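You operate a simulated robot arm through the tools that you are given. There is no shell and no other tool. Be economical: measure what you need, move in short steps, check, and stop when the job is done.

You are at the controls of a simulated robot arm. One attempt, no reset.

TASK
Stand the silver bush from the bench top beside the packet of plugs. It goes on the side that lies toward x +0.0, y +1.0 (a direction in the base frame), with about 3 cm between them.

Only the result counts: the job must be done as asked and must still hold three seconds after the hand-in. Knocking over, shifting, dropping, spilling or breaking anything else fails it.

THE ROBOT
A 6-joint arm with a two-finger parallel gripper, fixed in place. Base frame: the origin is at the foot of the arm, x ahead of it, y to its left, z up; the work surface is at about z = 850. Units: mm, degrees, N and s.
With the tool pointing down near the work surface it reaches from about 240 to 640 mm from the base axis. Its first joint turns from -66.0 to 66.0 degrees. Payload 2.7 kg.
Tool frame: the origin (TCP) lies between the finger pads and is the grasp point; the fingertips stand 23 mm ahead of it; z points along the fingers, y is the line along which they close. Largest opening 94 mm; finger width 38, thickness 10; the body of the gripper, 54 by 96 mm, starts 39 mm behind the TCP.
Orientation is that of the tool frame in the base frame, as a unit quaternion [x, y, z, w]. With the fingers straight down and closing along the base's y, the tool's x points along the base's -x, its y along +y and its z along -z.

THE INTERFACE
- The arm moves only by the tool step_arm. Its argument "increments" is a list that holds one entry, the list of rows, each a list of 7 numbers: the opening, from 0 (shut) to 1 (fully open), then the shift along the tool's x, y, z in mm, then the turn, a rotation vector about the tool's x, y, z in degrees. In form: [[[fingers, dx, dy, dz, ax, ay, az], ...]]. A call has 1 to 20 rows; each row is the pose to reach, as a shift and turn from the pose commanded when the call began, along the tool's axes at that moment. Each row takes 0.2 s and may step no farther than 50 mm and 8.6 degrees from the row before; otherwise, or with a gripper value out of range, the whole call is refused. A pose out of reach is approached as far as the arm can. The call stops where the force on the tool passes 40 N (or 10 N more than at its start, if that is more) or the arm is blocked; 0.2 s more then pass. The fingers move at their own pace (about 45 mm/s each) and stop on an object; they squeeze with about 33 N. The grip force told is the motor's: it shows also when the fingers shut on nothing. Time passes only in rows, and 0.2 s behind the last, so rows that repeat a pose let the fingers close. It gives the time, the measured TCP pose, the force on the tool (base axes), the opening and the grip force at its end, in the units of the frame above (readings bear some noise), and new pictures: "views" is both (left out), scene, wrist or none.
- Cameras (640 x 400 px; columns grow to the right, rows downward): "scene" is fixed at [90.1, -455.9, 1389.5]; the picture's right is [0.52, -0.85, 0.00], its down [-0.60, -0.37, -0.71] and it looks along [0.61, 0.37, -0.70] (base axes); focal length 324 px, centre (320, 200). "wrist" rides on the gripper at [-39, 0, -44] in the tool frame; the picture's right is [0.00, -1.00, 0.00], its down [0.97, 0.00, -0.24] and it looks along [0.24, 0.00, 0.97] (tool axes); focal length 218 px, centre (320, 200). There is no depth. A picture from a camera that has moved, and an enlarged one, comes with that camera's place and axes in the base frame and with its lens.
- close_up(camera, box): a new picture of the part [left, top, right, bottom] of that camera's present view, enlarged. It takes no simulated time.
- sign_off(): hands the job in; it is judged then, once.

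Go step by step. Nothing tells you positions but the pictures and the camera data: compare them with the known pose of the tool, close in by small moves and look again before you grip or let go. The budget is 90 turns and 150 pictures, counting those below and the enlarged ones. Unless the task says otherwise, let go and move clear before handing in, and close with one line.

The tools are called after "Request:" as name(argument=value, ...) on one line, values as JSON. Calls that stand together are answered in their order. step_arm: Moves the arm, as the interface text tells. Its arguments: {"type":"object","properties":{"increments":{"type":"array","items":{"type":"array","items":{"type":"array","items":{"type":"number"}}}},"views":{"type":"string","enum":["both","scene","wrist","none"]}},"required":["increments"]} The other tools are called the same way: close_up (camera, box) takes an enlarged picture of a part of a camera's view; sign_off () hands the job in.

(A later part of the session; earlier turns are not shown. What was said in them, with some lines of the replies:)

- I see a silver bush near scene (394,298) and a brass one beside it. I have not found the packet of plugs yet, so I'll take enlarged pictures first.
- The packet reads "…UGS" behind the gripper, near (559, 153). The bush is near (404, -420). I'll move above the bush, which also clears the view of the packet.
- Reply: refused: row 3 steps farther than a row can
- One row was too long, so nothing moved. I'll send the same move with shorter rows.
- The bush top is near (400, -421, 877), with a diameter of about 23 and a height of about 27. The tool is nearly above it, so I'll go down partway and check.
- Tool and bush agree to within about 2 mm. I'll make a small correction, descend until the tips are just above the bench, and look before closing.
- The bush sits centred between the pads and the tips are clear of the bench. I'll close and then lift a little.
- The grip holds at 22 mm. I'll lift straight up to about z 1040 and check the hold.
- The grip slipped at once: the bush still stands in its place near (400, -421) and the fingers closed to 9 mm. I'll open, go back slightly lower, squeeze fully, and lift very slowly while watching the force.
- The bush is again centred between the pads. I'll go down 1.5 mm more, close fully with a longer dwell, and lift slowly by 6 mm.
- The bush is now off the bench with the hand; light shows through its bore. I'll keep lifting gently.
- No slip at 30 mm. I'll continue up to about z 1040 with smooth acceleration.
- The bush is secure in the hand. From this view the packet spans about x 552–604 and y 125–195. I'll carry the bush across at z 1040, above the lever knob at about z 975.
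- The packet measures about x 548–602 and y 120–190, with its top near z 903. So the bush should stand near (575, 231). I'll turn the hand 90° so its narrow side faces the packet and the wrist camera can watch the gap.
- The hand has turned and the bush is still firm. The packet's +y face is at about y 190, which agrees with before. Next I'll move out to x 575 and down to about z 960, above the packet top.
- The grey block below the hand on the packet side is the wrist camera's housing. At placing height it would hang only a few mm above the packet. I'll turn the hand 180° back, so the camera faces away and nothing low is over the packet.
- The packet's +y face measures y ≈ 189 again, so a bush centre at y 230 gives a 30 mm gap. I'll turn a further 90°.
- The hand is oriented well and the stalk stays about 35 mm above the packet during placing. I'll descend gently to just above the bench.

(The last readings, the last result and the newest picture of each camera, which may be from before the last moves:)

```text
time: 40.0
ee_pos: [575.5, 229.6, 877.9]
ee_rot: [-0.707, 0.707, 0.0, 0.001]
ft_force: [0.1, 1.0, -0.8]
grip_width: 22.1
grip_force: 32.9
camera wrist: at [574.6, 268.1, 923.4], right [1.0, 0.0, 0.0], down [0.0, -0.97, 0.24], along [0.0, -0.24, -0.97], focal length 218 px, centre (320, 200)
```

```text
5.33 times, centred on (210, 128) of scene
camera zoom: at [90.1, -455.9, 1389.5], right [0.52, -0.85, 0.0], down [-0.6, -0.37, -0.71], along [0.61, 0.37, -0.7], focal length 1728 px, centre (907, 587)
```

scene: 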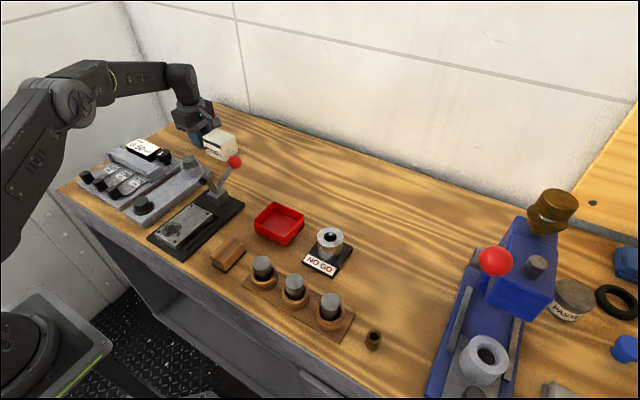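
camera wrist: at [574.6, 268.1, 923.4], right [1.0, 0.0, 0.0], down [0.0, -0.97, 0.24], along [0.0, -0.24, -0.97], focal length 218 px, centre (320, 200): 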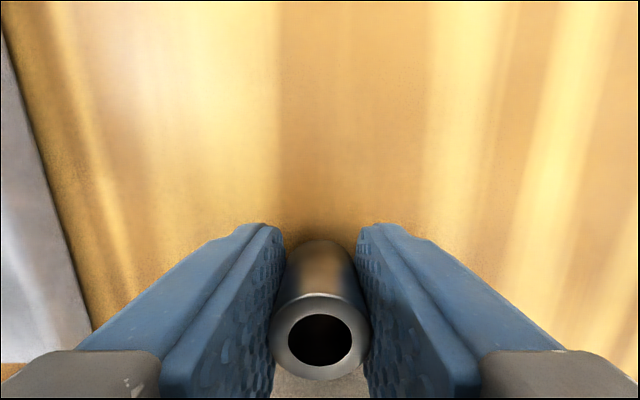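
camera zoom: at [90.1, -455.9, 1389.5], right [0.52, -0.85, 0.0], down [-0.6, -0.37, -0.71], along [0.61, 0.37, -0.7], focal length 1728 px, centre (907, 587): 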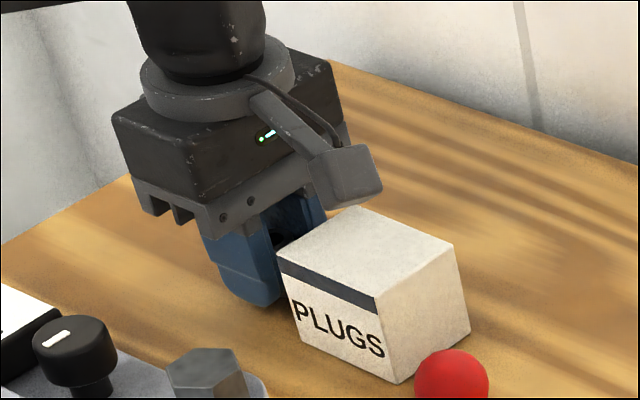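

The placing spot looks right; the bush may sit about 2 mm toward the packet in the hand, so I'll shift 2 mm away. Then I'll lower in small steps until it touches the bench.

Request:
step_arm(increments=[[[0, -2, 0, 0, 0, 0, 0], [0, -2, 0, 1, 0, 0, 0], [0, -2, 0, 2, 0, 0, 0], [0, -2, 0, 3, 0, 0, 0], [0, -2, 0, 3, 0, 0, 0]]], views="wrist")

```text
time: 41.2
ee_pos: [575.1, 231.8, 876.7]
ee_rot: [0.707, -0.707, 0.0, 0.0]
ft_force: [-0.1, -0.8, -0.9]
grip_width: 22.3
grip_force: 33.1
camera wrist: at [574.8, 270.4, 920.4], right [1.0, 0.0, 0.0], down [0.0, -0.97, 0.24], along [0.0, -0.24, -0.97], focal length 218 px, centre (320, 200)
```

wrist: 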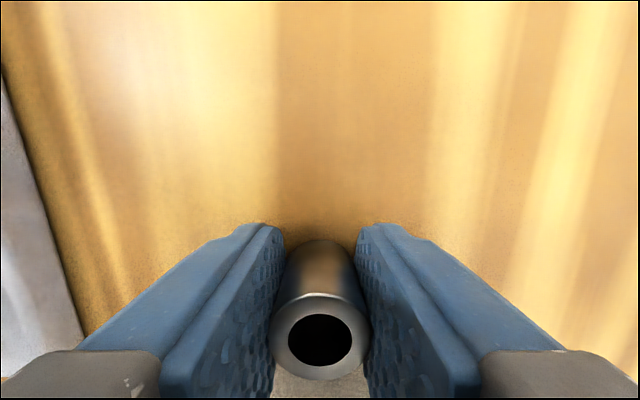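

No contact yet, so I'll go on in half-millimetre steps.

Request:
step_arm(increments=[[[0, 0, 0, 0.5, 0, 0, 0], [0, 0, 0, 1, 0, 0, 0], [0, 0, 0, 1.5, 0, 0, 0], [0, 0, 0, 1.5, 0, 0, 0]]], views="wrist")

```text
time: 42.2
ee_pos: [575.4, 231.0, 873.8]
ee_rot: [0.707, -0.707, 0.0, 0.001]
ft_force: [-0.4, -0.4, -0.7]
grip_width: 22.0
grip_force: 32.6
camera wrist: at [575.1, 269.8, 919.0], right [1.0, 0.0, 0.0], down [0.0, -0.97, 0.24], along [0.0, -0.24, -0.97], focal length 218 px, centre (320, 200)
```

wrist: 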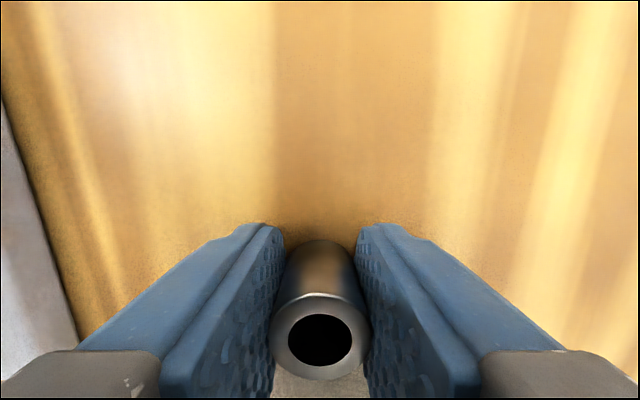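

Still no contact force; the tips are about 1 mm above the bench. I'll take one more fine step.

Request:
step_arm(increments=[[[0, 0, 0, 0.4, 0, 0, 0], [0, 0, 0, 0.8, 0, 0, 0], [0, 0, 0, 0.8, 0, 0, 0]]], views="none")

```text
time: 43.0
ee_pos: [573.9, 230.9, 874.1]
ee_rot: [0.707, -0.707, 0.0, 0.0]
ft_force: [1.4, 0.3, 0.6]
grip_width: 22.3
grip_force: 33.0
```

By dead reckoning the bush is within about half a millimetre of the bench. I'll lower another 0.8 mm.

Request:
step_arm(increments=[[[0, 0, 0, 0.4, 0, 0, 0], [0, 0, 0, 0.8, 0, 0, 0], [0, 0, 0, 0.8, 0, 0, 0]]], views="none")

```text
time: 43.8
ee_pos: [574.3, 231.3, 874.1]
ee_rot: [0.707, -0.707, 0.0, -0.001]
ft_force: [-2.5, -1.6, 7.3]
grip_width: 22.4
grip_force: 33.0
```

Contact shows at 7 N upward, so the bush is standing on the bench. I'll open the fingers partway.

Request:
step_arm(increments=[[[0.26, 0, 0, 0, 0, 0, 0], [0.3, 0, 0, 0, 0, 0, 0], [0.4, 0, 0, 0, 0, 0, 0], [0.5, 0, 0, 0, 0, 0, 0], [0.5, 0, 0, 0, 0, 0, 0]]])

```text
time: 45.0
ee_pos: [575.0, 230.9, 873.6]
ee_rot: [-0.706, 0.708, 0.0, 0.0]
ft_force: [0.6, 0.4, 0.5]
grip_width: 47.0
grip_force: 0.1
camera wrist: at [575.2, 270.0, 917.8], right [1.0, 0.0, 0.0], down [0.0, -0.97, 0.24], along [0.0, -0.24, -0.97], focal length 218 px, centre (320, 200)
```

scene: 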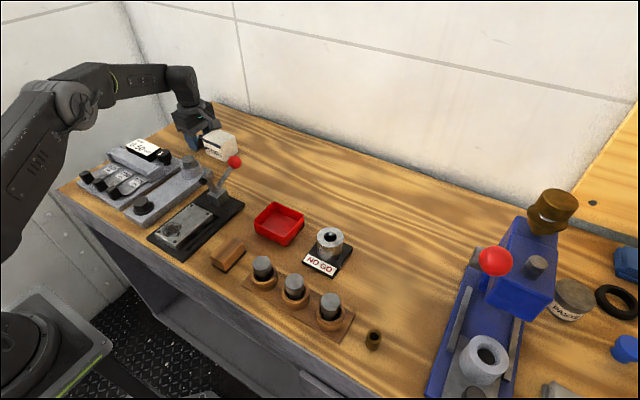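
wrist: 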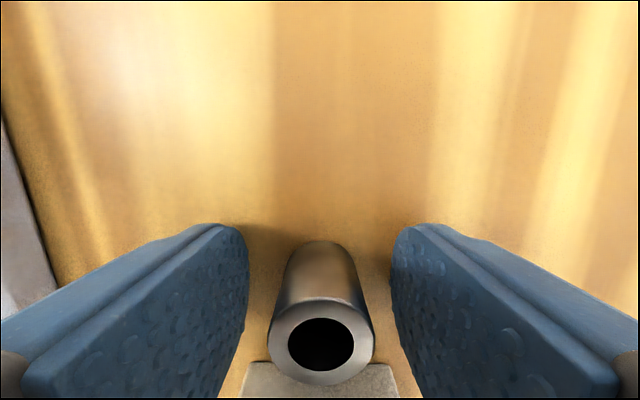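

The bush stands free between the open fingers. I'll rise straight up and look at the gap.

Request:
step_arm(increments=[[[0.5, 0, 0, -5, 0, 0, 0], [0.5, 0, 0, -20, 0, 0, 0], [0.5, 0, 0, -50, 0, 0, 0], [0.5, 0, 0, -85, 0, 0, 0], [0.5, 0, 0, -125, 0, 0, 0], [0.5, 0, 0, -160, 0, 0, 0], [0.5, 0, 0, -170, 0, 0, 0], [0.5, 0, 0, -170, 0, 0, 0]]])

Request:
close_up(camera="scene", box=[160, 90, 260, 165])

Request:
close_up(camera="wrist", box=[240, 140, 400, 300])

```text
time: 46.8
ee_pos: [576.8, 233.0, 1043.5]
ee_rot: [-0.707, 0.708, 0.0, 0.0]
ft_force: [-0.6, 0.4, 0.4]
grip_width: 46.8
grip_force: 0.1
camera wrist: at [576.8, 271.7, 1088.3], right [1.0, 0.0, 0.0], down [0.0, -0.97, 0.24], along [0.0, -0.24, -0.97], focal length 218 px, centre (320, 200)
```

scene: 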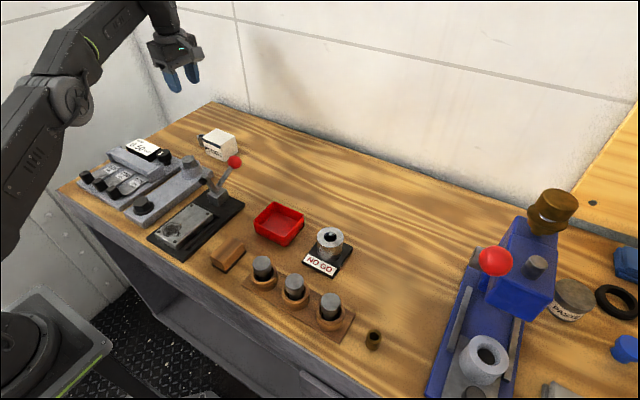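
wrist: 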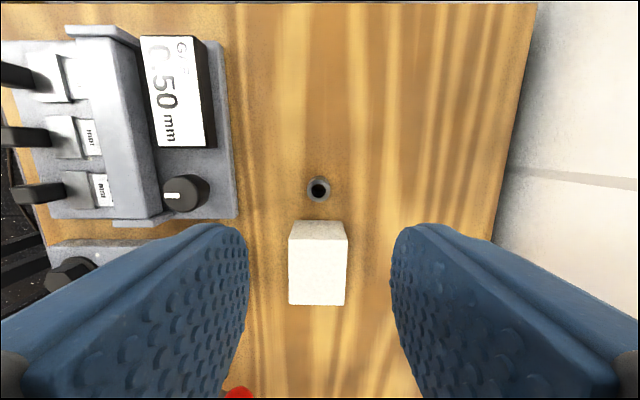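

```text
5.33 times, centred on (210, 128) of scene
camera zoom: at [90.1, -455.9, 1389.5], right [0.52, -0.85, 0.0], down [-0.6, -0.37, -0.71], along [0.61, 0.37, -0.7], focal length 1728 px, centre (907, 587)
```

zoom: 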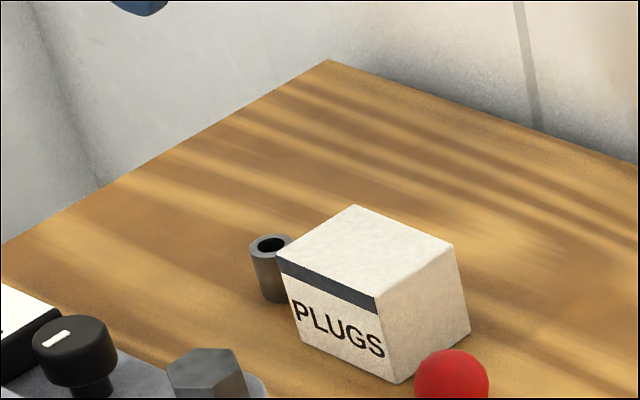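

```text
2.50 times, centred on (320, 220) of wrist
camera zoom: at [576.8, 271.7, 1088.3], right [1.0, 0.0, 0.0], down [0.0, -0.97, 0.24], along [0.0, -0.24, -0.97], focal length 546 px, centre (320, 150)
```

zoom: 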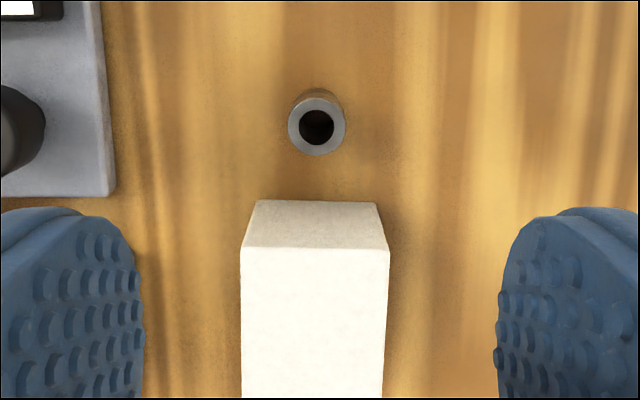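

The bush stands upright at about (575, 229). The packet's face is at y ≈ 189, so the gap is about 30 mm, and the bush is centred on that side. The hand is clear and nothing else has moved, so I'll hand in.

Request:
sign_off()

```text
The job is handed in.
```

The silver bush now stands upright on the +y side of the packet of plugs, about 3 cm from it, and the job is handed in.
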